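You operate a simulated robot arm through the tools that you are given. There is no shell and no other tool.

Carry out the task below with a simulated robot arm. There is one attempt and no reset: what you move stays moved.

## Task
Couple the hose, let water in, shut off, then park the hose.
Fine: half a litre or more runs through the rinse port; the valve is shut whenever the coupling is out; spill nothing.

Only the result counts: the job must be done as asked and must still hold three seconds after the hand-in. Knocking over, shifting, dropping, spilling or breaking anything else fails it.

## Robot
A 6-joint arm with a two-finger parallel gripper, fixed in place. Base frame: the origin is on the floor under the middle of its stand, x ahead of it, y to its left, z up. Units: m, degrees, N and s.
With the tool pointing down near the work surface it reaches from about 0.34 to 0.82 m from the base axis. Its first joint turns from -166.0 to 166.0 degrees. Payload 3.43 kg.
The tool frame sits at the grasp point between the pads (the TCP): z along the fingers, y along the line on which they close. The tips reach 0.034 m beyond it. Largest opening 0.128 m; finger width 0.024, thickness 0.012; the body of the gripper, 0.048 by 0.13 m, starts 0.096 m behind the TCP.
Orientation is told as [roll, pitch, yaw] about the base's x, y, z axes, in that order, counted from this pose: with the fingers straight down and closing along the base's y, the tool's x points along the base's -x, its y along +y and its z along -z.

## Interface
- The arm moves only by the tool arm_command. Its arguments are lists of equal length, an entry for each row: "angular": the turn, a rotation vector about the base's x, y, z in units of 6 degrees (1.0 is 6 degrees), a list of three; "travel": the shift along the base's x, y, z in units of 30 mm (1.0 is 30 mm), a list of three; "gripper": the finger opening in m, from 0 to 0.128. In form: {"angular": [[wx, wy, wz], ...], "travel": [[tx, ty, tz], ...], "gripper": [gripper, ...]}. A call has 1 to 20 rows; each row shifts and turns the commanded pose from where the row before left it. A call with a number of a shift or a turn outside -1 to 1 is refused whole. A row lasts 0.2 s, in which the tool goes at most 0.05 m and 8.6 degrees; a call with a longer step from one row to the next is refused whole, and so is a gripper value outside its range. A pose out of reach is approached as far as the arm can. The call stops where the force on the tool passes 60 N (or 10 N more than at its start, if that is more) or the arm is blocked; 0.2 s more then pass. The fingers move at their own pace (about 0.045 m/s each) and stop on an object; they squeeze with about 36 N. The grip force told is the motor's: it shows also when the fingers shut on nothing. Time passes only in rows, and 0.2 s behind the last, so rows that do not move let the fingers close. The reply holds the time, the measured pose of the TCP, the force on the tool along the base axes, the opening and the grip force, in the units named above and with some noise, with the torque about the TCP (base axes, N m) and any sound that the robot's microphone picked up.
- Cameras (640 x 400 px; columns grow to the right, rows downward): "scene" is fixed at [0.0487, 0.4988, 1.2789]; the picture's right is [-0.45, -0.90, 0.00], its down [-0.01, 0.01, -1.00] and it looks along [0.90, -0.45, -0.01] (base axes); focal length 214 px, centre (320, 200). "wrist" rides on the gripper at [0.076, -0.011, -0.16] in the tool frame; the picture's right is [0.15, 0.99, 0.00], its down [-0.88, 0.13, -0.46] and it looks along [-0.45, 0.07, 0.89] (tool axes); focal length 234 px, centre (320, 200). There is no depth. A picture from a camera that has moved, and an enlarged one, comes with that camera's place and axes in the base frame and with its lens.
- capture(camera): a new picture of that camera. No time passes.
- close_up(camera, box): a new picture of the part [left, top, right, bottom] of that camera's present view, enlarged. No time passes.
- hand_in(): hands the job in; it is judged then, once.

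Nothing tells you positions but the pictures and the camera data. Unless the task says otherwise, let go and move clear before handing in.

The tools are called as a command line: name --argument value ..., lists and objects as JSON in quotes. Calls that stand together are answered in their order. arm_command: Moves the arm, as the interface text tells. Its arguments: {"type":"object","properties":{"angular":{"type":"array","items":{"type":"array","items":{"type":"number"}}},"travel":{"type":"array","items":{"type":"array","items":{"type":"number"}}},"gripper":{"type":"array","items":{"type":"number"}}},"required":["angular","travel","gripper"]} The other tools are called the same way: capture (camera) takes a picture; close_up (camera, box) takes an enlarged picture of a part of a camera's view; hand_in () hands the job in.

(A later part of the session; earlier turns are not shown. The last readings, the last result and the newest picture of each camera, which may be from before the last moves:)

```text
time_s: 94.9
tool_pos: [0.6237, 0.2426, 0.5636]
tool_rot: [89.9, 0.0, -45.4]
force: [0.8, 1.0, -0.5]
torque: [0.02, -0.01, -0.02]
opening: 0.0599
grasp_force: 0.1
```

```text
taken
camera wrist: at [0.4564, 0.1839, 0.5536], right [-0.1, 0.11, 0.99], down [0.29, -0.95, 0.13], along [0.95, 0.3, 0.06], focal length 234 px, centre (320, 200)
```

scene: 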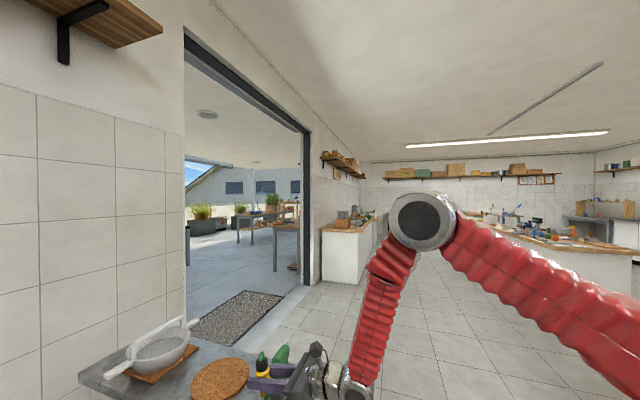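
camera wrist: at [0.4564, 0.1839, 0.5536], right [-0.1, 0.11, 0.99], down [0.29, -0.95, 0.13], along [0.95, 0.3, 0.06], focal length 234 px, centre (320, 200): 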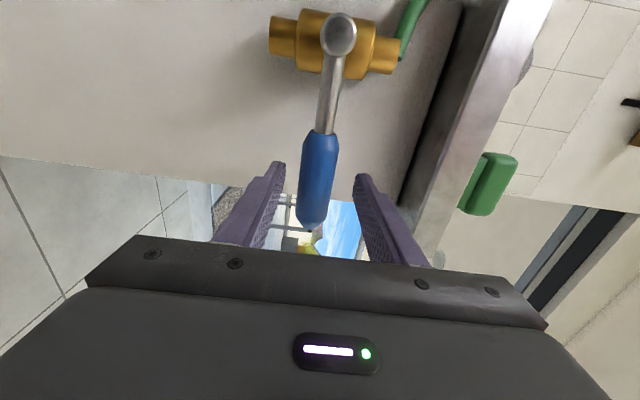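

The grip is between the pads. I'll close to a loose cage (34 mm) and test which way the lever turns with a small nudge.

arm_command --angular '[[0, 0, 0], [0, 0, 0], [0, 0, 0]]' --travel '[[0, 0, -0.07], [0, 0, 0], [0, 0, 0]]' --gripper '[0.045, 0.034, 0.034]'

close_up --camera "wrist" --box '[240, 0, 400, 260]'

```text
time_s: 95.7
tool_pos: [0.6228, 0.2423, 0.5625]
tool_rot: [89.9, -0.1, -45.3]
force: [0.1, 0.0, 0.7]
torque: [-0.01, -0.02, -0.02]
opening: 0.034
grasp_force: 0.1
```

```text
1.54 times, centred on (320, 130) of wrist
camera zoom: at [0.456, 0.1836, 0.5522], right [-0.1, 0.11, 0.99], down [0.29, -0.95, 0.13], along [0.95, 0.31, 0.06], focal length 360 px, centre (320, 308)
```

zoom: 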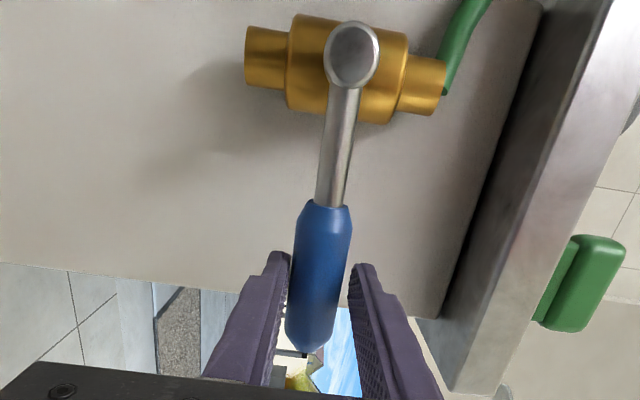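

arm_command --angular '[[0, 0, 0], [0, 0, 0], [0, 0, 0]]' --travel '[[0, 0, 0.13], [0, 0, 0.13], [0, 0, 0]]' --gripper '[0.034, 0.034, 0.034]'

close_up --camera "wrist" --box '[240, 0, 400, 260]'

```text
time_s: 96.5
tool_pos: [0.6228, 0.2427, 0.5704]
tool_rot: [89.8, -0.1, -45.4]
force: [1.0, -0.5, -1.2]
torque: [-0.06, -0.03, -0.01]
opening: 0.0356
grasp_force: 0.8
```

```text
1.54 times, centred on (320, 130) of wrist
camera zoom: at [0.4555, 0.184, 0.5595], right [-0.1, 0.11, 0.99], down [0.29, -0.95, 0.13], along [0.95, 0.3, 0.06], focal length 360 px, centre (320, 308)
```

zoom: 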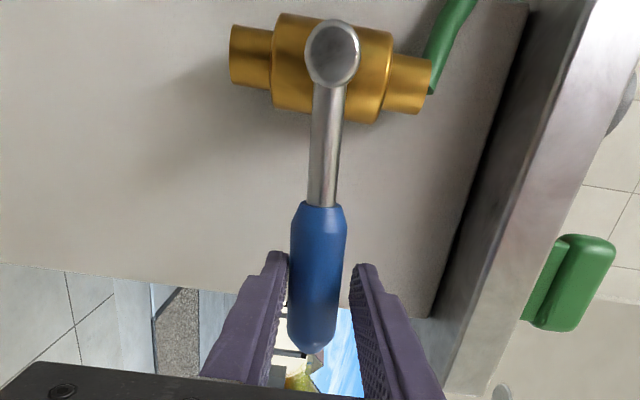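

The lever follows upward with almost no resistance. I'll shift the cage closer to the hub (8 cm radius), pull back a few millimetres to clear the table edge, and raise it a bit more, watching force and sound.

arm_command --angular '[[-0.474, -0.469, 0], [-0.592, -0.586, 0], [-0.592, -0.586, 0], [-0.592, -0.586, 0], [0, 0, 0]]' --travel '[[-0.59, 0.343, 0], [-0.019, 0.019, 0.23], [-0.033, 0.033, 0.23], [-0.048, 0.047, 0.22], [0, 0, 0]]' --gripper '[0.034, 0.034, 0.034, 0.034, 0.034]'

capture --camera "wrist"

```text
time_s: 97.7
tool_pos: [0.602, 0.2573, 0.5914]
tool_rot: [89.8, -19.2, -45.3]
force: [0.6, -0.2, -1.1]
torque: [-0.06, 0.08, -0.01]
opening: 0.0351
grasp_force: 0.4
```

```text
taken
camera wrist: at [0.4405, 0.1926, 0.5572], right [-0.32, 0.33, 0.89], down [0.23, -0.88, 0.41], along [0.92, 0.34, 0.21], focal length 234 px, centre (320, 200)
```

wrist: 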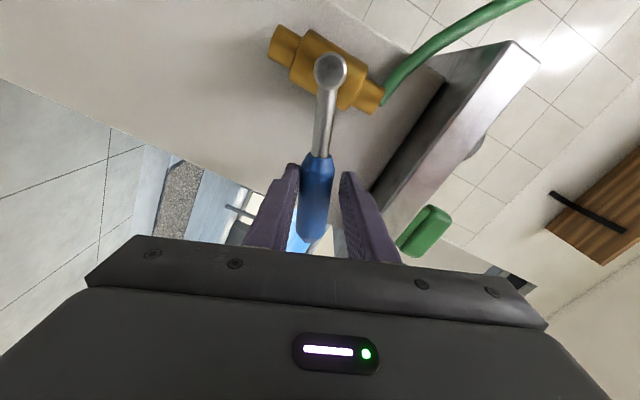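

The lever turns freely upward with the tool (about 19° now). Continuing along the arc.

arm_command --angular '[[-0.592, -0.586, 0], [-0.592, -0.586, 0], [-0.592, -0.586, 0], [-0.592, -0.586, 0], [-0.592, -0.586, 0], [0, 0, 0]]' --travel '[[-0.06, 0.058, 0.217], [-0.074, 0.072, 0.21], [-0.088, 0.086, 0.197], [-0.098, 0.096, 0.187], [-0.112, 0.11, 0.177], [0, 0, 0]]' --gripper '[0.034, 0.034, 0.034, 0.034, 0.034, 0.034]'

capture --camera "wrist"

```text
time_s: 99.1
tool_pos: [0.5892, 0.2683, 0.6211]
tool_rot: [89.8, -44.1, -45.4]
force: [0.6, -0.7, -1.5]
torque: [-0.02, 0.03, 0.0]
opening: 0.0346
grasp_force: 0.6
```

```text
taken
camera wrist: at [0.4422, 0.1899, 0.5597], right [-0.56, 0.57, 0.61], down [0.06, -0.7, 0.71], along [0.83, 0.43, 0.36], focal length 234 px, centre (320, 200)
```

wrist: 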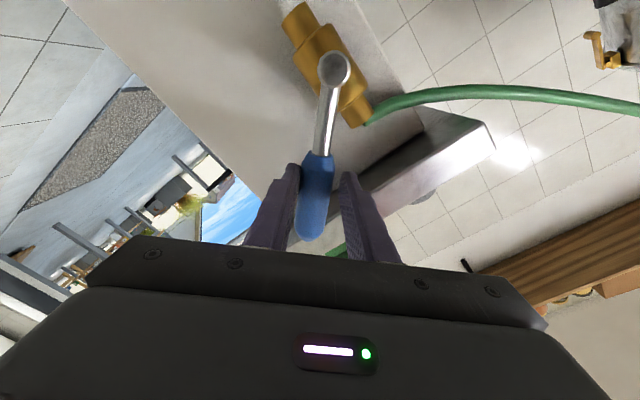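

arm_command --angular '[[-0.592, -0.586, 0], [-0.592, -0.586, 0], [-0.592, -0.586, 0], [-0.592, -0.586, 0], [0, 0, 0]]' --travel '[[-0.119, 0.117, 0.16], [-0.131, 0.128, 0.143], [-0.138, 0.135, 0.13], [-0.145, 0.142, 0.11], [0, 0, 0]]' --gripper '[0.034, 0.034, 0.034, 0.034, 0.034]'

capture --camera "wrist"

```text
time_s: 100.3
tool_pos: [0.5732, 0.2821, 0.6363]
tool_rot: [90.1, -64.1, -45.3]
force: [0.1, -2.2, -0.6]
torque: [-0.01, 0.05, -0.02]
opening: 0.0346
grasp_force: 0.3
```

```text
taken
camera wrist: at [0.4421, 0.1876, 0.5633], right [-0.67, 0.68, 0.3], down [-0.14, -0.51, 0.85], along [0.73, 0.53, 0.43], focal length 234 px, centre (320, 200)
```

wrist: 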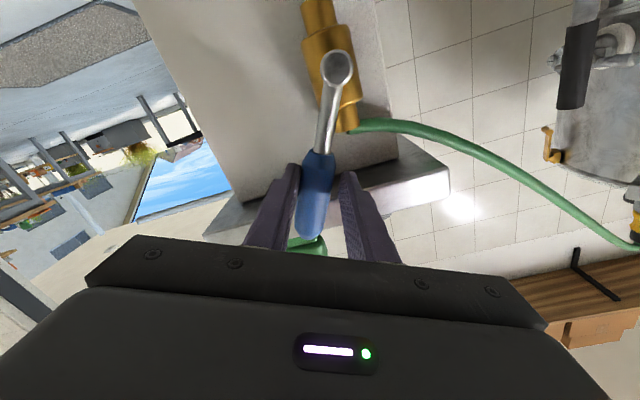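

arm_command --angular '[[-0.592, -0.586, 0], [-0.592, -0.586, 0], [-0.592, -0.586, 0], [0, 0, 0]]' --travel '[[-0.152, 0.149, 0.093], [-0.157, 0.154, 0.073], [-0.162, 0.159, 0.053], [0, 0, 0]]' --gripper '[0.034, 0.034, 0.034, 0.034]'

capture --camera "wrist"

```text
time_s: 101.3
tool_pos: [0.5587, 0.2971, 0.644]
tool_rot: [90.5, -78.8, -46.0]
force: [0.8, 0.0, 0.1]
torque: [0.01, -0.01, 0.0]
opening: 0.0341
grasp_force: 0.2
```

```text
taken
camera wrist: at [0.442, 0.1889, 0.5669], right [-0.7, 0.71, 0.05], down [-0.3, -0.35, 0.89], along [0.65, 0.61, 0.46], focal length 234 px, centre (320, 200)
```

wrist: 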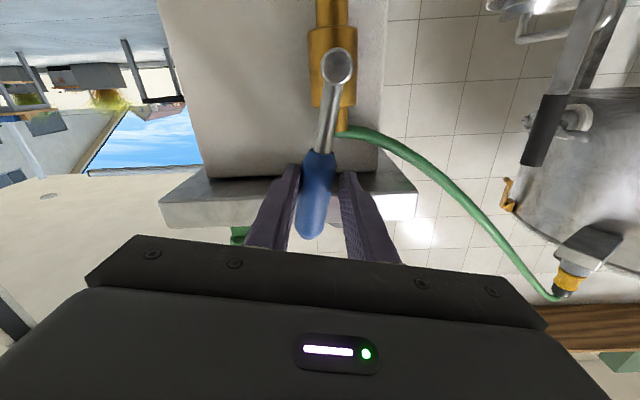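

The lever is near vertical. I'll check the coupling for leaks in this view, then finish the turn to 90°.

close_up --camera "wrist" --box '[480, 160, 640, 320]'

arm_command --angular '[[-0.592, -0.586, 0], [-0.592, -0.586, 0], [0, 0, 0], [0, 0, 0], [0, 0, 0]]' --travel '[[-0.164, 0.161, 0.037], [-0.167, 0.163, 0.013], [0, 0, 0], [0, 0, 0], [0, 0, 0]]' --gripper '[0.034, 0.034, 0.034, 0.034, 0.034]'

capture --camera "wrist"

```text
2.50 times, centred on (560, 240) of wrist
camera zoom: at [0.442, 0.1889, 0.5669], right [-0.7, 0.71, 0.05], down [-0.3, -0.35, 0.89], along [0.65, 0.61, 0.46], focal length 585 px, centre (-280, 100)
```

zoom: 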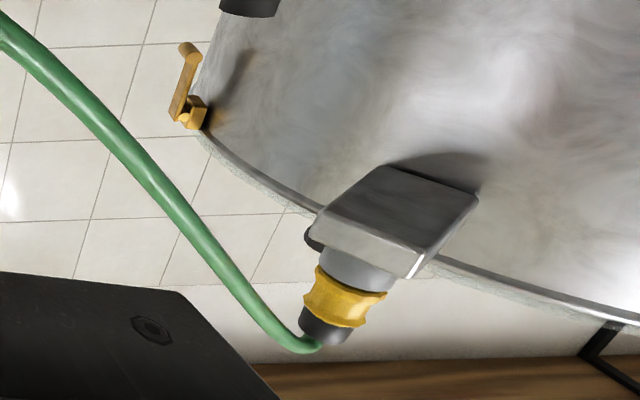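

```text
time_s: 102.5
tool_pos: [0.5585, 0.2981, 0.6447]
tool_rot: [90.3, -78.8, -45.8]
force: [0.2, 0.1, -0.4]
torque: [-0.02, -0.02, 0.0]
opening: 0.0339
grasp_force: 0.1
out of reach, approached as far as the arm can: row 1, 2
```

```text
taken
camera wrist: at [0.4418, 0.1888, 0.5667], right [-0.7, 0.71, 0.05], down [-0.29, -0.35, 0.89], along [0.65, 0.61, 0.46], focal length 234 px, centre (320, 200)
```

wrist: 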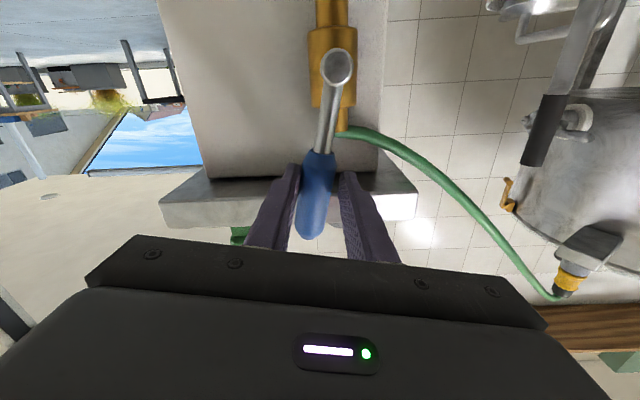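

The arm's roll limit stops at about 79° of lever turn, which is nearly full open. I'll hold here and let time pass, listening for any sound.

arm_command --angular '[[0, 0, 0], [0, 0, 0], [0, 0, 0], [0, 0, 0], [0, 0, 0], [0, 0, 0], [0, 0, 0], [0, 0, 0], [0, 0, 0], [0, 0, 0]]' --travel '[[0, 0, 0], [0, 0, 0], [0, 0, 0], [0, 0, 0], [0, 0, 0], [0, 0, 0], [0, 0, 0], [0, 0, 0], [0, 0, 0], [0, 0, 0]]' --gripper '[0.034, 0.034, 0.034, 0.034, 0.034, 0.034, 0.034, 0.034, 0.034, 0.034]'

close_up --camera "wrist" --box '[480, 40, 640, 320]'

close_up --camera "wrist" --box '[240, 0, 420, 260]'

capture --camera "scene"

```text
time_s: 104.7
tool_pos: [0.5594, 0.2965, 0.6435]
tool_rot: [90.3, -78.7, -45.7]
force: [0.0, 0.2, 0.6]
torque: [-0.01, 0.01, 0.02]
opening: 0.0341
grasp_force: 0.0
```

```text
1.43 times, centred on (560, 180) of wrist
camera zoom: at [0.4418, 0.1888, 0.5667], right [-0.7, 0.71, 0.05], down [-0.29, -0.35, 0.89], along [0.65, 0.61, 0.46], focal length 334 px, centre (-23, 229)
```

zoom: 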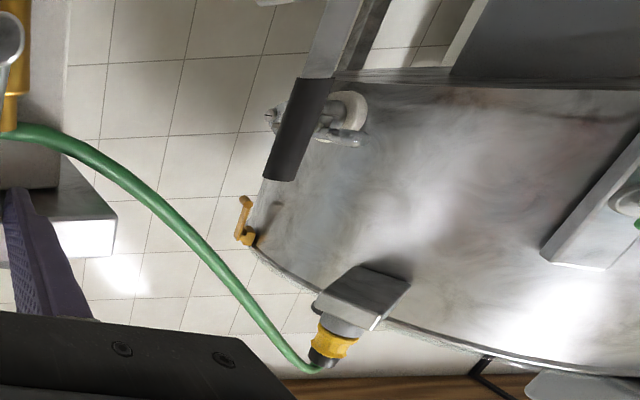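

```text
1.54 times, centred on (330, 130) of wrist
camera zoom: at [0.4418, 0.1888, 0.5667], right [-0.7, 0.71, 0.05], down [-0.29, -0.35, 0.89], along [0.65, 0.61, 0.46], focal length 360 px, centre (305, 308)
```

zoom: 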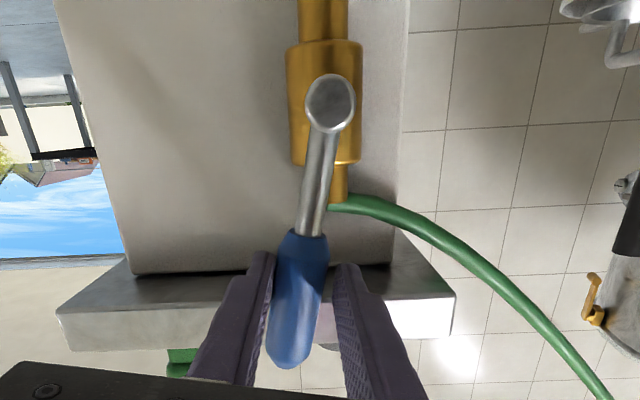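

```text
taken
```

scene: 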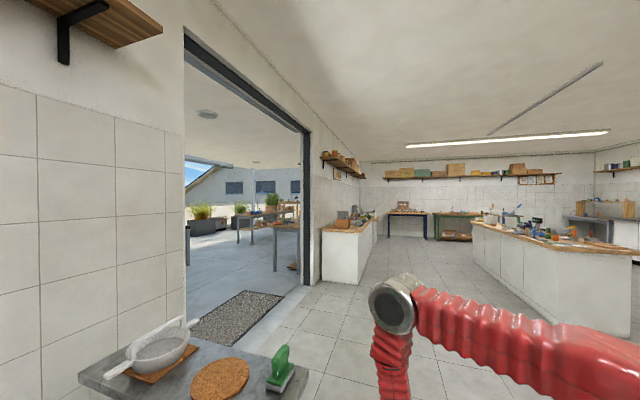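

close_up --camera "wrist" --box '[540, 210, 620, 310]'

```text
4.00 times, centred on (580, 260) of wrist
camera zoom: at [0.4418, 0.1888, 0.5667], right [-0.7, 0.71, 0.05], down [-0.29, -0.35, 0.89], along [0.65, 0.61, 0.46], focal length 937 px, centre (-720, -40)
```

zoom: 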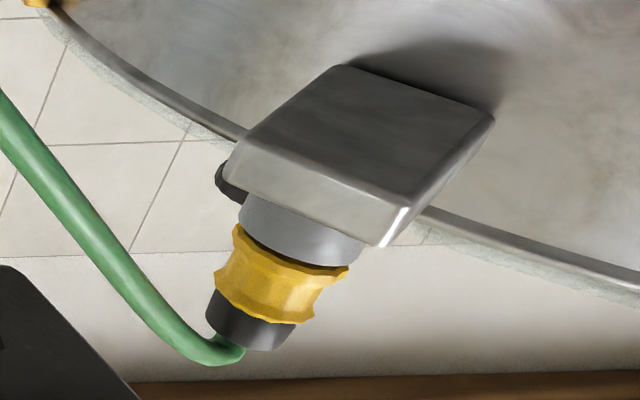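

No sound and no sign of leaking; the collar looks seated. I'll push the lever the last ~10° by translating (without rolling) and feel for the end stop.

arm_command --angular '[[0, 0, 0], [0, 0, 0], [0, 0, 0], [0, 0, 0]]' --travel '[[-0.12, 0.118, 0.025], [-0.12, 0.118, 0.015], [-0.12, 0.118, 0.01], [0, 0, 0]]' --gripper '[0.036, 0.036, 0.036, 0.036]'

close_up --camera "wrist" --box '[240, 0, 420, 260]'

```text
time_s: 105.7
tool_pos: [0.5501, 0.3086, 0.6447]
tool_rot: [90.1, -78.8, -45.7]
force: [0.0, 0.3, 0.4]
torque: [-0.02, 0.01, -0.01]
opening: 0.0361
grasp_force: 0.2
```

```text
1.54 times, centred on (330, 130) of wrist
camera zoom: at [0.431, 0.2001, 0.5675], right [-0.7, 0.71, 0.05], down [-0.29, -0.35, 0.89], along [0.65, 0.61, 0.46], focal length 360 px, centre (305, 308)
```

zoom: 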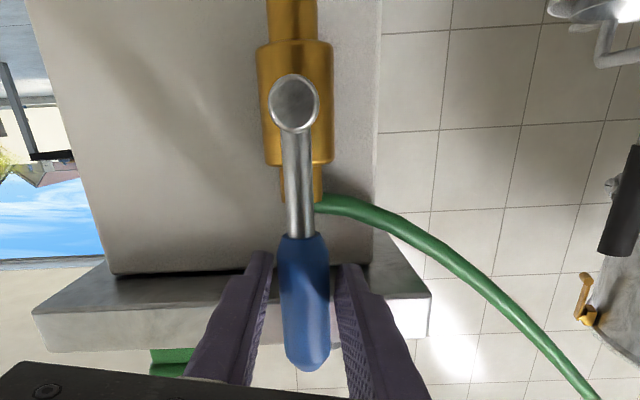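

arm_command --angular '[[0, 0, 0], [0, 0, 0], [0, 0, 0]]' --travel '[[-0.1, 0.1, 0], [-0.1, 0.1, 0], [0, 0, 0]]' --gripper '[0.036, 0.036, 0.036]'

close_up --camera "wrist" --box '[240, 0, 420, 260]'

```text
time_s: 106.5
tool_pos: [0.5436, 0.3142, 0.6447]
tool_rot: [90.7, -78.7, -46.2]
force: [11.7, -15.9, 2.5]
torque: [-0.21, -0.3, -0.46]
opening: 0.0466
grasp_force: 8.8
```

```text
1.54 times, centred on (330, 130) of wrist
camera zoom: at [0.4259, 0.2059, 0.5679], right [-0.7, 0.71, 0.05], down [-0.3, -0.35, 0.89], along [0.65, 0.6, 0.46], focal length 360 px, centre (305, 308)
```

zoom: 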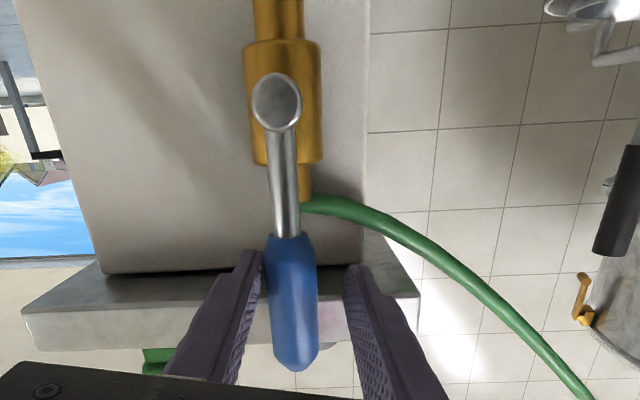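

I felt the end stop at 90° (≈20 N), so the valve is fully open. Easing off the stop and waiting while water runs.

arm_command --angular '[[0, 0, 0], [0, 0, 0], [0, 0, 0], [0, 0, 0], [0, 0, 0], [0, 0, 0], [0, 0, 0], [0, 0, 0], [0, 0, 0], [0, 0, 0], [0, 0, 0], [0, 0, 0], [0, 0, 0], [0, 0, 0], [0, 0, 0], [0, 0, 0], [0, 0, 0], [0, 0, 0], [0, 0, 0], [0, 0, 0]]' --travel '[[0.1, -0.1, 0], [0.06, -0.06, 0], [0, 0, 0], [0, 0, 0], [0, 0, 0], [0, 0, 0], [0, 0, 0], [0, 0, 0], [0, 0, 0], [0, 0, 0], [0, 0, 0], [0, 0, 0], [0, 0, 0], [0, 0, 0], [0, 0, 0], [0, 0, 0], [0, 0, 0], [0, 0, 0], [0, 0, 0], [0, 0, 0]]' --gripper '[0.04, 0.04, 0.04, 0.04, 0.04, 0.04, 0.04, 0.04, 0.04, 0.04, 0.04, 0.04, 0.04, 0.04, 0.04, 0.04, 0.04, 0.04, 0.04, 0.04]'

capture --camera "wrist"

close_up --camera "wrist" --box '[520, 200, 640, 320]'

```text
time_s: 110.7
tool_pos: [0.5475, 0.3102, 0.6438]
tool_rot: [90.3, -78.6, -45.8]
force: [0.3, -0.6, -0.4]
torque: [-0.03, -0.02, 0.03]
opening: 0.04
grasp_force: 0.0
```

```text
taken
camera wrist: at [0.4297, 0.2015, 0.5676], right [-0.7, 0.71, 0.05], down [-0.29, -0.35, 0.89], along [0.65, 0.61, 0.46], focal length 234 px, centre (320, 200)
```

wrist: 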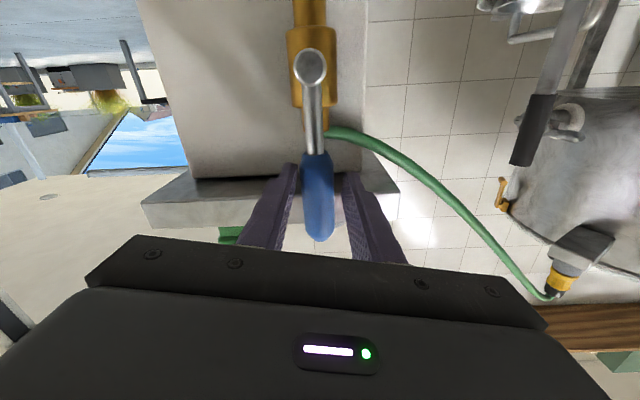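

```text
3.33 times, centred on (580, 260) of wrist
camera zoom: at [0.4297, 0.2015, 0.5676], right [-0.7, 0.71, 0.05], down [-0.29, -0.35, 0.89], along [0.65, 0.61, 0.46], focal length 781 px, centre (-547, 0)
```

zoom: 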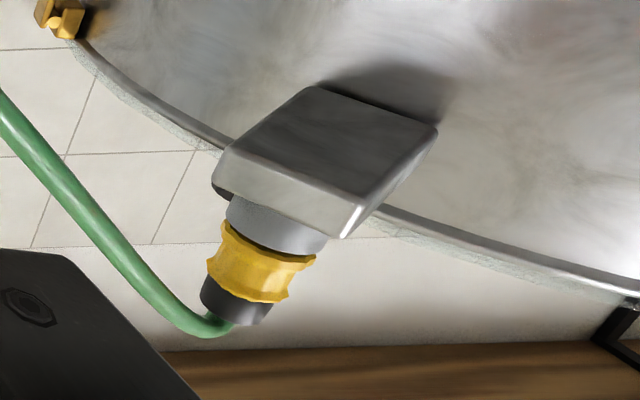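

arm_command --angular '[[0, 0, 0], [0, 0, 0], [0, 0, 0], [0, 0, 0], [0, 0, 0], [0, 0, 0], [0, 0, 0], [0, 0, 0], [0, 0, 0], [0, 0, 0], [0, 0, 0], [0, 0, 0], [0, 0, 0], [0, 0, 0], [0, 0, 0], [0, 0, 0], [0, 0, 0], [0, 0, 0], [0, 0, 0], [0, 0, 0]]' --travel '[[0, 0, 0], [0, 0, 0], [0, 0, 0], [0, 0, 0], [0, 0, 0], [0, 0, 0], [0, 0, 0], [0, 0, 0], [0, 0, 0], [0, 0, 0], [0, 0, 0], [0, 0, 0], [0, 0, 0], [0, 0, 0], [0, 0, 0], [0, 0, 0], [0, 0, 0], [0, 0, 0], [0, 0, 0], [0, 0, 0]]' --gripper '[0.04, 0.04, 0.04, 0.04, 0.04, 0.04, 0.04, 0.04, 0.04, 0.04, 0.04, 0.04, 0.04, 0.04, 0.04, 0.04, 0.04, 0.04, 0.04, 0.04]'

arm_command --angular '[[0, 0, 0], [0, 0, 0], [0, 0, 0], [0, 0, 0], [0, 0, 0], [0, 0, 0], [0, 0, 0], [0, 0, 0], [0, 0, 0], [0, 0, 0], [0, 0, 0], [0, 0, 0], [0, 0, 0], [0, 0, 0], [0, 0, 0], [0, 0, 0], [0, 0, 0], [0, 0, 0], [0, 0, 0], [0, 0, 0]]' --travel '[[0, 0, 0], [0, 0, 0], [0, 0, 0], [0, 0, 0], [0, 0, 0], [0, 0, 0], [0, 0, 0], [0, 0, 0], [0, 0, 0], [0, 0, 0], [0, 0, 0], [0, 0, 0], [0, 0, 0], [0, 0, 0], [0, 0, 0], [0, 0, 0], [0, 0, 0], [0, 0, 0], [0, 0, 0], [0, 0, 0]]' --gripper '[0.04, 0.04, 0.04, 0.04, 0.04, 0.04, 0.04, 0.04, 0.04, 0.04, 0.04, 0.04, 0.04, 0.04, 0.04, 0.04, 0.04, 0.04, 0.04, 0.04]'

capture --camera "wrist"

```text
time_s: 114.9
tool_pos: [0.5472, 0.3107, 0.643]
tool_rot: [90.2, -78.7, -45.7]
force: [-0.4, -0.3, 1.0]
torque: [-0.01, 0.05, 0.01]
opening: 0.0399
grasp_force: 0.0
```

```text
time_s: 119.1
tool_pos: [0.5465, 0.3094, 0.644]
tool_rot: [90.3, -78.6, -45.6]
force: [0.6, 0.0, -0.4]
torque: [-0.02, 0.03, 0.0]
opening: 0.0399
grasp_force: 0.1
```

```text
taken
camera wrist: at [0.4297, 0.2014, 0.5676], right [-0.7, 0.71, 0.05], down [-0.29, -0.35, 0.89], along [0.65, 0.61, 0.46], focal length 234 px, centre (320, 200)
```

wrist: 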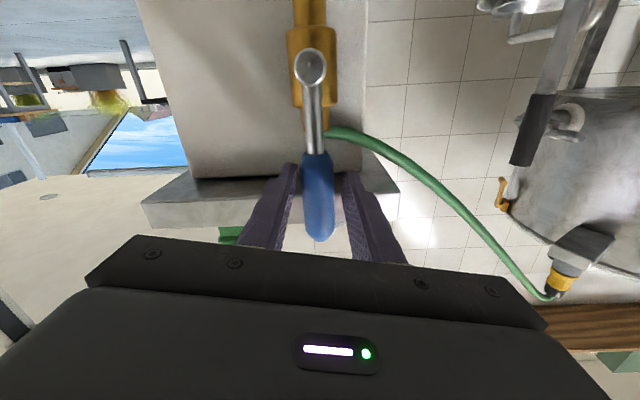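

arm_command --angular '[[0, 0, 0], [0, 0, 0], [0, 0, 0], [0, 0, 0], [0, 0, 0], [0, 0, 0], [0, 0, 0], [0, 0, 0], [0, 0, 0], [0, 0, 0], [0, 0, 0], [0, 0, 0], [0, 0, 0], [0, 0, 0], [0, 0, 0], [0, 0, 0], [0, 0, 0], [0, 0, 0], [0, 0, 0], [0, 0, 0]]' --travel '[[0, 0, 0], [0, 0, 0], [0, 0, 0], [0, 0, 0], [0, 0, 0], [0, 0, 0], [0, 0, 0], [0, 0, 0], [0, 0, 0], [0, 0, 0], [0, 0, 0], [0, 0, 0], [0, 0, 0], [0, 0, 0], [0, 0, 0], [0, 0, 0], [0, 0, 0], [0, 0, 0], [0, 0, 0], [0, 0, 0]]' --gripper '[0.04, 0.04, 0.04, 0.04, 0.04, 0.04, 0.04, 0.04, 0.04, 0.04, 0.04, 0.04, 0.04, 0.04, 0.04, 0.04, 0.04, 0.04, 0.04, 0.04]'

arm_command --angular '[[0, 0, 0], [0, 0, 0], [0, 0, 0], [0, 0, 0], [0, 0, 0], [0, 0, 0], [0, 0, 0], [0, 0, 0], [0, 0, 0], [0, 0, 0]]' --travel '[[0, 0, 0], [0, 0, 0], [0, 0, 0], [0, 0, 0], [0, 0, 0], [0, 0, 0], [0, 0, 0], [0, 0, 0], [0, 0, 0], [0, 0, 0]]' --gripper '[0.04, 0.04, 0.04, 0.04, 0.04, 0.04, 0.04, 0.04, 0.04, 0.04]'

close_up --camera "wrist" --box '[480, 0, 640, 160]'

```text
time_s: 123.3
tool_pos: [0.5474, 0.3117, 0.6441]
tool_rot: [90.4, -78.9, -45.8]
force: [0.9, 0.1, 0.2]
torque: [0.0, 0.03, 0.03]
opening: 0.0399
grasp_force: 0.1
```

```text
time_s: 125.5
tool_pos: [0.5464, 0.311, 0.6435]
tool_rot: [90.3, -78.7, -45.7]
force: [0.5, -0.5, 0.0]
torque: [0.01, 0.03, -0.02]
opening: 0.04
grasp_force: 0.1
```

```text
2.50 times, centred on (560, 80) of wrist
camera zoom: at [0.4297, 0.2014, 0.5676], right [-0.7, 0.71, 0.05], down [-0.29, -0.35, 0.89], along [0.65, 0.61, 0.46], focal length 585 px, centre (-280, 500)
```

zoom: 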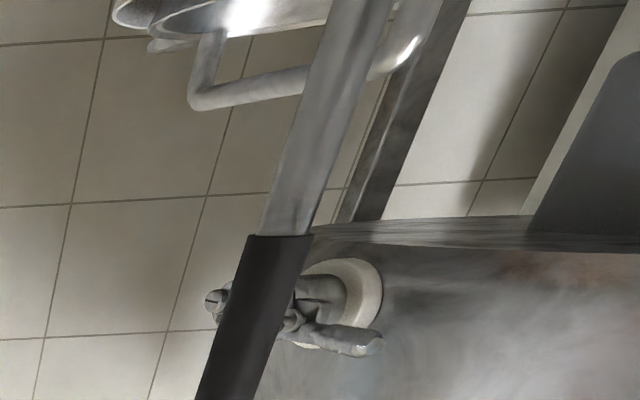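

About 28 s at full opening with no leak. Now shutting: I'll narrow the cage and drive the lever back down along the same arc.

arm_command --angular '[[0, 0, 0], [0, 0, 0], [0, 0, 0], [0.592, 0.586, 0], [0.592, 0.586, 0], [0.592, 0.586, 0], [0.592, 0.586, 0], [0.592, 0.586, 0], [0.592, 0.586, 0], [0.592, 0.586, 0], [0, 0, 0]]' --travel '[[0.143, -0.141, -0.017], [0.143, -0.141, -0.017], [0.143, -0.141, -0.017], [0.162, -0.159, -0.053], [0.157, -0.154, -0.073], [0.152, -0.149, -0.093], [0.145, -0.142, -0.11], [0.138, -0.135, -0.13], [0.131, -0.128, -0.143], [0.119, -0.117, -0.16], [0, 0, 0]]' --gripper '[0.034, 0.034, 0.034, 0.034, 0.034, 0.034, 0.034, 0.034, 0.034, 0.034, 0.034]'

capture --camera "wrist"

```text
time_s: 127.9
tool_pos: [0.5902, 0.2698, 0.6202]
tool_rot: [89.9, -43.7, -45.4]
force: [1.0, 0.9, -0.4]
torque: [0.02, 0.02, -0.04]
opening: 0.0342
grasp_force: 0.1
```

```text
taken
camera wrist: at [0.4422, 0.1893, 0.5602], right [-0.55, 0.56, 0.61], down [0.06, -0.71, 0.7], along [0.83, 0.43, 0.36], focal length 234 px, centre (320, 200)
```

wrist: 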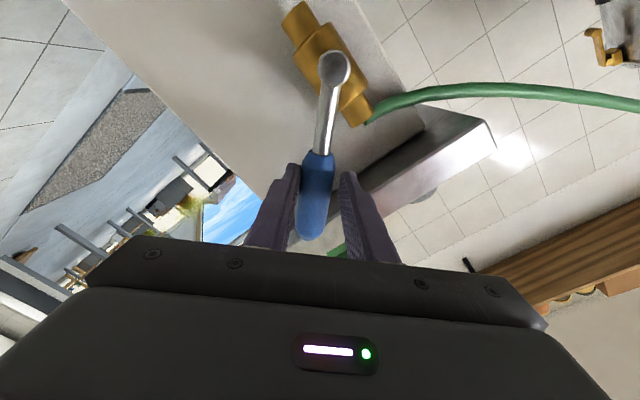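

The lever follows back to about 44°. Continuing to horizontal.

arm_command --angular '[[0.592, 0.586, 0], [0.592, 0.586, 0], [0.592, 0.586, 0], [0.592, 0.586, 0], [0.592, 0.586, 0], [0.592, 0.586, 0], [0.592, 0.586, 0], [0.592, 0.586, 0], [0.474, 0.469, 0], [0, 0, 0]]' --travel '[[0.112, -0.11, -0.177], [0.098, -0.096, -0.187], [0.088, -0.086, -0.197], [0.074, -0.072, -0.21], [0.06, -0.058, -0.217], [0.048, -0.047, -0.22], [0.033, -0.033, -0.23], [0.019, -0.019, -0.23], [0, 0, -0.187], [0, 0, 0]]' --gripper '[0.034, 0.034, 0.034, 0.034, 0.034, 0.034, 0.034, 0.034, 0.034, 0.034]'

close_up --camera "wrist" --box '[240, 0, 400, 260]'

```text
time_s: 130.1
tool_pos: [0.6057, 0.251, 0.5644]
tool_rot: [89.9, 0.3, -45.3]
force: [0.2, -0.2, -1.7]
torque: [-0.04, 0.03, 0.01]
opening: 0.0347
grasp_force: 1.0
```

```text
1.54 times, centred on (320, 130) of wrist
camera zoom: at [0.4381, 0.1936, 0.5543], right [-0.1, 0.1, 0.99], down [0.3, -0.95, 0.13], along [0.95, 0.3, 0.06], focal length 360 px, centre (320, 308)
```

zoom: 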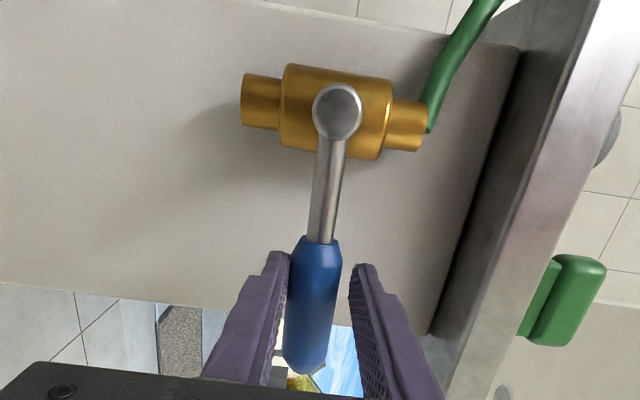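

The lever rests on the lower finger (gravity brings it down). Lowering further so it settles against its shut stop, then pressing gently with the upper finger.

arm_command --angular '[[0, 0, 0], [0, 0, 0], [0, 0, 0], [0, 0, 0]]' --travel '[[0, 0, -0.13], [0, 0, -0.13], [0, 0, 0], [0, 0, 0]]' --gripper '[0.034, 0.034, 0.034, 0.034]'

close_up --camera "wrist" --box '[240, 0, 400, 260]'

```text
time_s: 131.1
tool_pos: [0.6071, 0.2523, 0.5559]
tool_rot: [89.7, 0.2, -45.2]
force: [0.6, 0.1, 2.1]
torque: [0.01, 0.0, 0.0]
opening: 0.0352
grasp_force: 1.3
```

```text
1.54 times, centred on (320, 130) of wrist
camera zoom: at [0.4389, 0.194, 0.5464], right [-0.1, 0.1, 0.99], down [0.3, -0.95, 0.13], along [0.95, 0.3, 0.06], focal length 360 px, centre (320, 308)
```

zoom: 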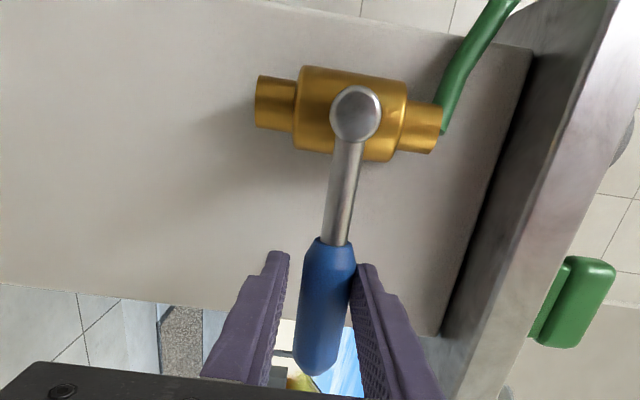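

arm_command --angular '[[0, 0, 0], [0, 0, 0], [0, 0, 0]]' --travel '[[0, 0, -0.1], [0, 0, -0.1], [0, 0, 0]]' --gripper '[0.034, 0.034, 0.034]'

close_up --camera "wrist" --box '[240, 0, 400, 260]'

```text
time_s: 131.9
tool_pos: [0.6071, 0.2513, 0.5508]
tool_rot: [89.9, 0.2, -45.3]
force: [-0.8, 2.5, 19.1]
torque: [0.21, -0.33, 0.24]
opening: 0.0449
grasp_force: 9.3
```

```text
1.54 times, centred on (320, 130) of wrist
camera zoom: at [0.439, 0.1939, 0.5408], right [-0.1, 0.1, 0.99], down [0.3, -0.95, 0.13], along [0.95, 0.31, 0.06], focal length 360 px, centre (320, 308)
```

zoom: 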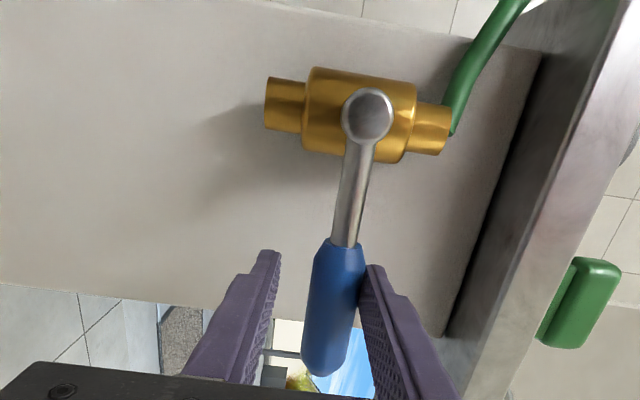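

The shut stop is felt firmly (19 N) – the valve is closed. Releasing, opening the fingers around the lever and backing straight out.

arm_command --angular '[[0, 0, 0], [0, 0, 0], [0, 0, 0], [0, 0, 0]]' --travel '[[0, 0, 0.1], [0, 0, 0.12], [0, 0, 0.12], [0, 0, 0]]' --gripper '[0.045, 0.06, 0.065, 0.065]'

close_up --camera "wrist" --box '[240, 0, 400, 260]'

```text
time_s: 132.9
tool_pos: [0.6051, 0.2516, 0.5609]
tool_rot: [89.7, 0.3, -45.3]
force: [0.5, -0.1, 0.2]
torque: [0.02, -0.04, 0.02]
opening: 0.065
grasp_force: 0.0
```

```text
1.54 times, centred on (320, 130) of wrist
camera zoom: at [0.4382, 0.1935, 0.5503], right [-0.1, 0.1, 0.99], down [0.3, -0.95, 0.13], along [0.95, 0.3, 0.06], focal length 360 px, centre (320, 308)
```

zoom: 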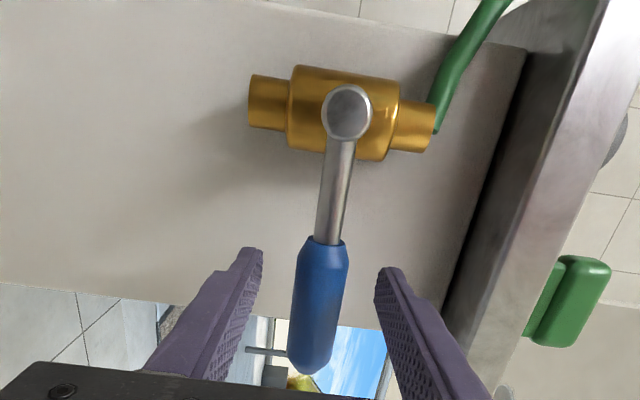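

arm_command --angular '[[0, 0, 0], [0, 0, 0], [0, 0, 0], [0, 0, 0], [0, 0, 0]]' --travel '[[-0.5, -0.5, 0], [-0.62, -0.61, 0], [-0.62, -0.61, 0], [-0.62, -0.61, 0], [-0.5, -0.5, 0.3]]' --gripper '[0.065, 0.065, 0.065, 0.065, 0.065]'

arm_command --angular '[[0.71, 0.704, 0], [0.71, 0.704, 0], [0.71, 0.704, 0], [0.71, 0.704, 0], [0.71, 0.704, 0], [0.71, 0.704, 0], [0.71, 0.704, 0], [0.71, 0.704, 0], [0.71, 0.704, 0], [0.71, 0.704, 0], [0.71, 0.704, 0], [0.71, 0.704, 0], [0.71, 0.704, 0], [0.71, 0.704, 0], [0.71, 0.704, 0], [-0.71, 0.704, 0], [-0.71, 0.704, 0], [0, 0, 0]]' --travel '[[0, 0, 0.15], [0, 0, 0.15], [0, 0, 0.15], [0, 0, 0.15], [0, 0, 0.15], [0, 0, 0.15], [0, 0, 0.15], [0, 0, 0.15], [0, 0, 0.15], [0, 0, 0.15], [0, 0, 0.15], [0, 0, 0.15], [0, 0, 0.15], [0, 0, 0], [0, 0, 0], [0, 0, 0], [0, 0, 0], [0, 0, 0]]' --gripper '[0.065, 0.065, 0.065, 0.065, 0.065, 0.065, 0.065, 0.065, 0.065, 0.065, 0.065, 0.065, 0.065, 0.065, 0.065, 0.065, 0.065, 0.065]'

capture --camera "wrist"

```text
time_s: 134.1
tool_pos: [0.5215, 0.1668, 0.5676]
tool_rot: [89.8, 0.2, -45.4]
force: [0.3, -0.5, 0.4]
torque: [-0.01, 0.01, 0.02]
opening: 0.0648
grasp_force: 0.0
```

```text
time_s: 137.9
tool_pos: [0.5199, 0.1671, 0.6288]
tool_rot: [-0.8, 77.9, -135.9]
force: [0.3, 1.4, 0.2]
torque: [-0.01, 0.0, 0.03]
opening: 0.065
grasp_force: 0.1
```

```text
taken
camera wrist: at [0.4122, 0.0765, 0.7359], right [0.72, -0.68, 0.14], down [-0.36, -0.54, -0.77], along [0.59, 0.5, -0.63], focal length 234 px, centre (320, 200)
```

wrist: 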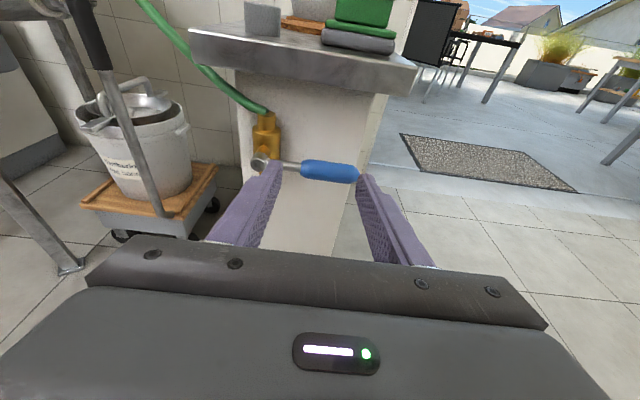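

The lever is horizontal again – shut. Now going back up and around to the port to fetch the coupling.

arm_command --angular '[[0, 0, 0], [0, 0, 0], [0, 0, 0], [0, 0, 0], [0, 0, 0], [0, 0, 0], [0, 0, 0], [0, 0, 0], [0, 0, 0], [0, 0, 0], [0, 0, 0], [0, 0, 0]]' --travel '[[0, 0, 1], [0, 0, 1], [0, 0, 1], [0, 0, 1], [0, 0, 1], [0, 0, 1], [0, 0, 1], [0, 0, 1], [0, 0, 1], [0, 0, 1], [0, 0, 1], [0, 0, 1]]' --gripper '[0.065, 0.065, 0.065, 0.065, 0.065, 0.065, 0.065, 0.065, 0.065, 0.065, 0.065, 0.065]'

arm_command --angular '[[0, 0, 0.76], [0, 0, 0.76], [0, 0, 0.76], [0, 0, 0.76], [0, 0, 0.76], [0, 0, 0.76], [0, 0, 0.76], [0, 0, 0.76], [0, 0, 0.76], [0, 0, 0.76], [0, 0, 0]]' --travel '[[-0.57, 0.93, 0], [-0.57, 0.93, 0], [-0.57, 0.93, 0], [-0.57, 0.93, 0], [-0.57, 0.93, 0], [-0.57, 0.93, 0], [-0.57, 0.93, 0], [-0.57, 0.93, 0], [-0.57, 0.93, 0], [-0.57, 0.93, 0], [0, 0, 0]]' --gripper '[0.065, 0.065, 0.065, 0.065, 0.065, 0.065, 0.065, 0.065, 0.065, 0.065, 0.065]'

capture --camera "wrist"

```text
time_s: 140.5
tool_pos: [0.5199, 0.1672, 0.9875]
tool_rot: [-0.8, 77.9, -135.8]
force: [0.5, 0.3, 0.6]
torque: [-0.02, 0.03, 0.04]
opening: 0.0651
grasp_force: 0.2
```

```text
time_s: 142.9
tool_pos: [0.3505, 0.4473, 0.9871]
tool_rot: [-0.7, 77.9, -90.1]
force: [-0.6, -0.6, 0.5]
torque: [0.01, 0.0, 0.01]
opening: 0.0651
grasp_force: 0.0
```

```text
taken
camera wrist: at [0.3401, 0.3071, 1.0949], right [0.99, 0.04, 0.14], down [0.13, -0.63, -0.77], along [0.06, 0.78, -0.63], focal length 234 px, centre (320, 200)
```

wrist: 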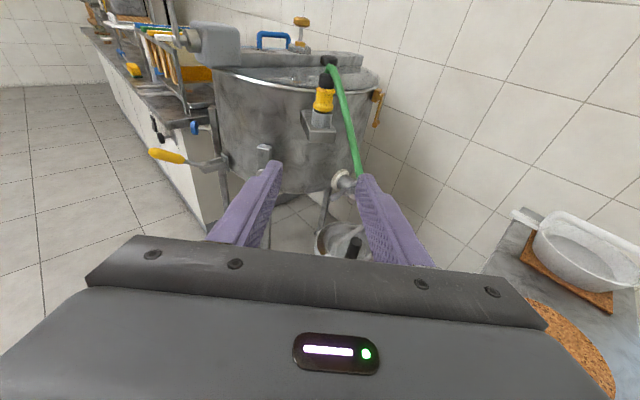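

close_up --camera "wrist" --box '[260, 40, 400, 180]'

arm_command --angular '[[0, 0, 0], [0, 0, 0], [0, 0, 0], [0, 0, 0], [0, 0, 0], [0, 0, 0], [0, 0, 0], [0, 0, 0]]' --travel '[[0, 0.95, 0], [0, 0.95, 0], [0, 0.95, 0], [0, 0.95, 0], [0, 0.95, 0], [0, 0.95, 0], [0, 0.95, 0], [0, 0, 0]]' --gripper '[0.065, 0.065, 0.065, 0.065, 0.065, 0.065, 0.065, 0.065]'

capture --camera "wrist"

close_up --camera "wrist" --box '[260, 60, 400, 240]'

```text
2.86 times, centred on (330, 110) of wrist
camera zoom: at [0.3401, 0.3071, 1.0949], right [0.99, 0.04, 0.14], down [0.13, -0.63, -0.77], along [0.06, 0.78, -0.63], focal length 669 px, centre (291, 457)
```

zoom: 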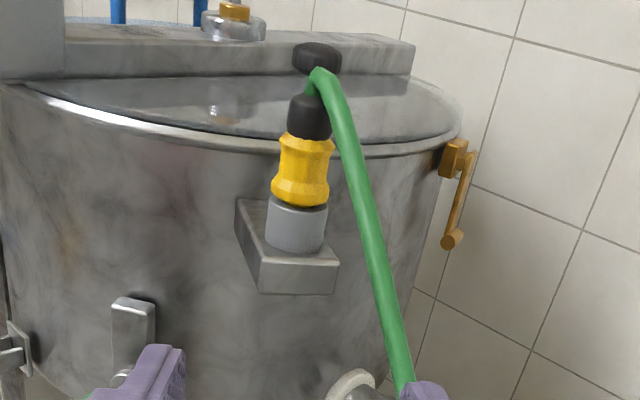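

```text
time_s: 144.7
tool_pos: [0.3493, 0.6468, 0.9885]
tool_rot: [-0.5, 77.9, -90.1]
force: [-0.7, 0.0, 0.9]
torque: [0.01, 0.04, -0.01]
opening: 0.0649
grasp_force: 0.1
```

```text
taken
camera wrist: at [0.3393, 0.5067, 1.0967], right [0.99, 0.04, 0.14], down [0.13, -0.63, -0.77], along [0.06, 0.78, -0.63], focal length 234 px, centre (320, 200)
```

wrist: 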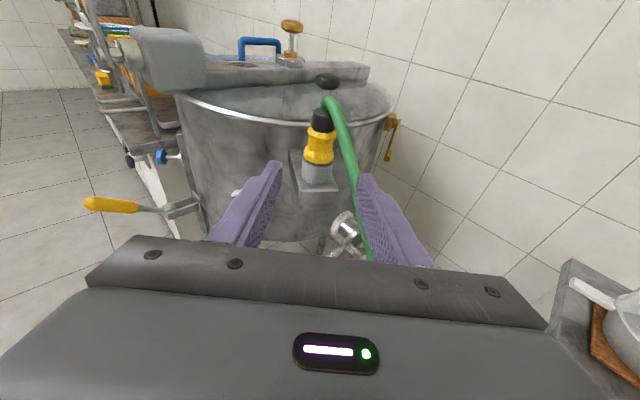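

```text
2.22 times, centred on (330, 150) of wrist
camera zoom: at [0.3393, 0.5067, 1.0967], right [0.99, 0.04, 0.14], down [0.13, -0.63, -0.77], along [0.06, 0.78, -0.63], focal length 520 px, centre (298, 311)
```

zoom: 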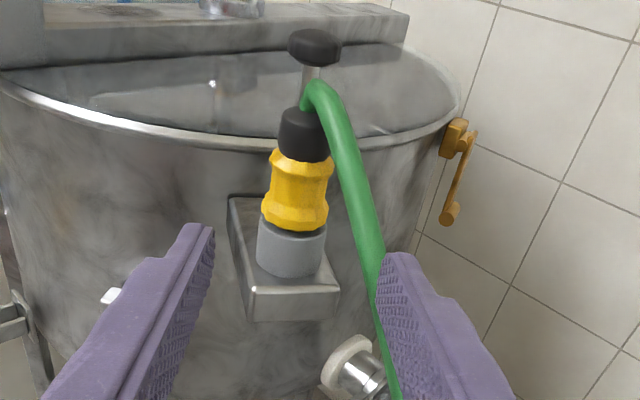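

The valve's shut and the coupling is upright; it lies exactly on my approach line. Advancing 15 cm along the finger direction to straddle it.

arm_command --angular '[[0, 0, 0], [0, 0, 0], [0, 0, 0], [0, 0, 0], [0, 0, 0], [0, 0, 0]]' --travel '[[0, 0.978, -0.21], [0, 0.978, -0.21], [0, 0.978, -0.21], [0, 0.978, -0.21], [0, 0.978, -0.21], [0, 0, 0]]' --gripper '[0.065, 0.065, 0.065, 0.065, 0.065, 0.065]'

close_up --camera "wrist" --box '[250, 100, 410, 260]'

```text
time_s: 146.1
tool_pos: [0.3496, 0.7921, 0.9566]
tool_rot: [-0.5, 77.9, -90.0]
force: [0.4, -0.2, 0.2]
torque: [-0.02, 0.03, 0.03]
opening: 0.0651
grasp_force: 0.0
```

```text
2.50 times, centred on (330, 180) of wrist
camera zoom: at [0.3392, 0.6522, 1.0645], right [0.99, 0.04, 0.14], down [0.13, -0.63, -0.77], along [0.06, 0.78, -0.63], focal length 585 px, centre (295, 250)
```

zoom: 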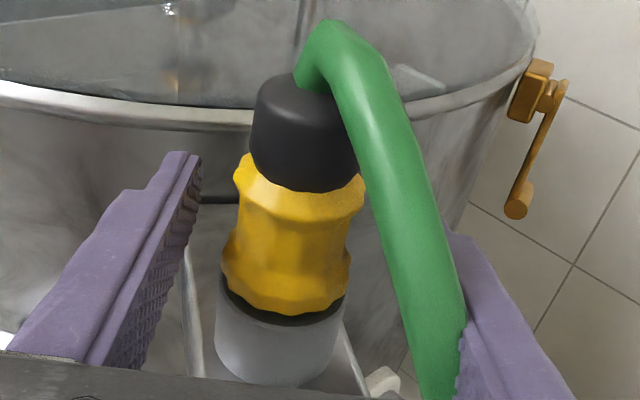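

arm_command --angular '[[0, 0, 0], [0, 0, 0], [0, 0, 0], [0, 0, 0], [0, 0, 0], [0, 0, 0]]' --travel '[[0, 0.06, 0], [0, 0, 0], [0, 0, 0], [0, 0, 0], [0, 0, 0], [0, 0, 0]]' --gripper '[0.065, 0.045, 0.025, 0, 0, 0]'

close_up --camera "wrist" --box '[250, 100, 410, 260]'

```text
time_s: 147.5
tool_pos: [0.3495, 0.7935, 0.9573]
tool_rot: [-0.6, 78.0, -90.2]
force: [0.4, 0.6, 0.2]
torque: [0.05, 0.0, 0.01]
opening: 0.0327
grasp_force: 35.7
```

```text
2.50 times, centred on (330, 180) of wrist
camera zoom: at [0.3391, 0.6535, 1.0646], right [0.99, 0.04, 0.14], down [0.13, -0.63, -0.77], along [0.06, 0.78, -0.63], focal length 585 px, centre (295, 250)
```

zoom: 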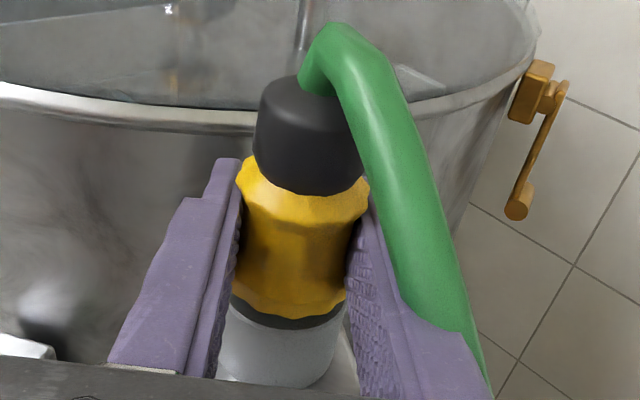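

Gripped again with no side load. Lifting it straight out of the port.

arm_command --angular '[[0, 0, 0], [0, 0, 0], [0, 0, 0], [0, 0, 0]]' --travel '[[0, 0, 0.15], [0, 0, 0.2], [0, 0, 0.25], [0, 0, 0.25]]' --gripper '[0, 0, 0, 0]'

close_up --camera "wrist" --box '[250, 140, 410, 260]'

```text
time_s: 148.5
tool_pos: [0.3493, 0.7937, 0.9832]
tool_rot: [-0.7, 77.8, -90.2]
force: [-0.2, -0.4, -1.0]
torque: [-0.01, 0.01, 0.02]
opening: 0.0326
grasp_force: 35.9
```

```text
3.33 times, centred on (330, 200) of wrist
camera zoom: at [0.3388, 0.6532, 1.09], right [0.99, 0.04, 0.14], down [0.13, -0.63, -0.77], along [0.06, 0.78, -0.63], focal length 781 px, centre (287, 200)
```

zoom: 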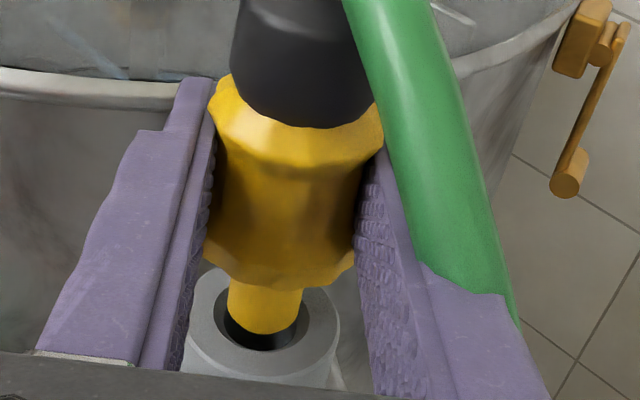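

Out cleanly. Lifting clear and swinging back to above the park stub.

arm_command --angular '[[0, 0, 0], [0, 0, 0], [0, 0, 0], [0, 0, 0], [0, 0, 0], [0, 0, 0], [0, 0, 0], [0, 0, 0], [0, 0, 0]]' --travel '[[0, 0, 0.6], [0, 0, 1], [0, 0, 1], [0, -0.9, 0], [0, -0.9, 0], [0, -0.9, 0], [0, -0.9, 0], [0, -0.9, 0], [0, 0, 0]]' --gripper '[0, 0, 0, 0, 0, 0, 0, 0, 0]'

arm_command --angular '[[0, 0, 0], [0, 0, 0], [0, 0, 0], [0, 0, 0], [0, 0, 0], [0, 0, -0.833], [0, 0, -0.833], [0, 0, -0.833], [0, 0, -0.833], [0, 0, -0.833], [0, 0, -0.833], [0, 0, -0.833], [0, 0, -0.833], [0, 0, -0.833], [0, 0, 0]]' --travel '[[0.4, -0.9, 0], [0.5, -0.9, 0], [0.5, -0.9, 0], [0.5, -0.9, 0], [0.4, -0.9, 0], [0.6, -0.5, 0], [0.6, -0.5, 0], [0.6, -0.5, 0], [0.6, -0.5, 0], [0.6, -0.5, 0], [0.6, -0.5, 0], [0.6, -0.5, 0], [0.6, -0.5, 0], [0.6, -0.5, 0], [0, 0, 0]]' --gripper '[0, 0, 0, 0, 0, 0, 0, 0, 0, 0, 0, 0, 0, 0, 0]'

capture --camera "wrist"

```text
time_s: 150.5
tool_pos: [0.348, 0.6578, 1.06]
tool_rot: [-0.5, 77.9, -90.0]
force: [0.3, -0.7, -0.8]
torque: [0.0, -0.06, 0.0]
opening: 0.0327
grasp_force: 35.6
```

```text
time_s: 153.7
tool_pos: [0.5817, 0.388, 1.0604]
tool_rot: [-0.5, 77.9, -135.1]
force: [-0.8, 0.0, -0.2]
torque: [0.01, 0.01, 0.04]
opening: 0.0326
grasp_force: 35.9
```

```text
taken
camera wrist: at [0.474, 0.2962, 1.1682], right [0.73, -0.67, 0.14], down [-0.35, -0.54, -0.77], along [0.59, 0.51, -0.63], focal length 234 px, centre (320, 200)
```

wrist: 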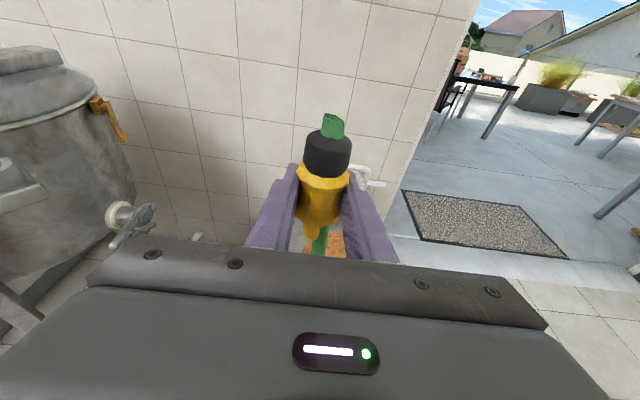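

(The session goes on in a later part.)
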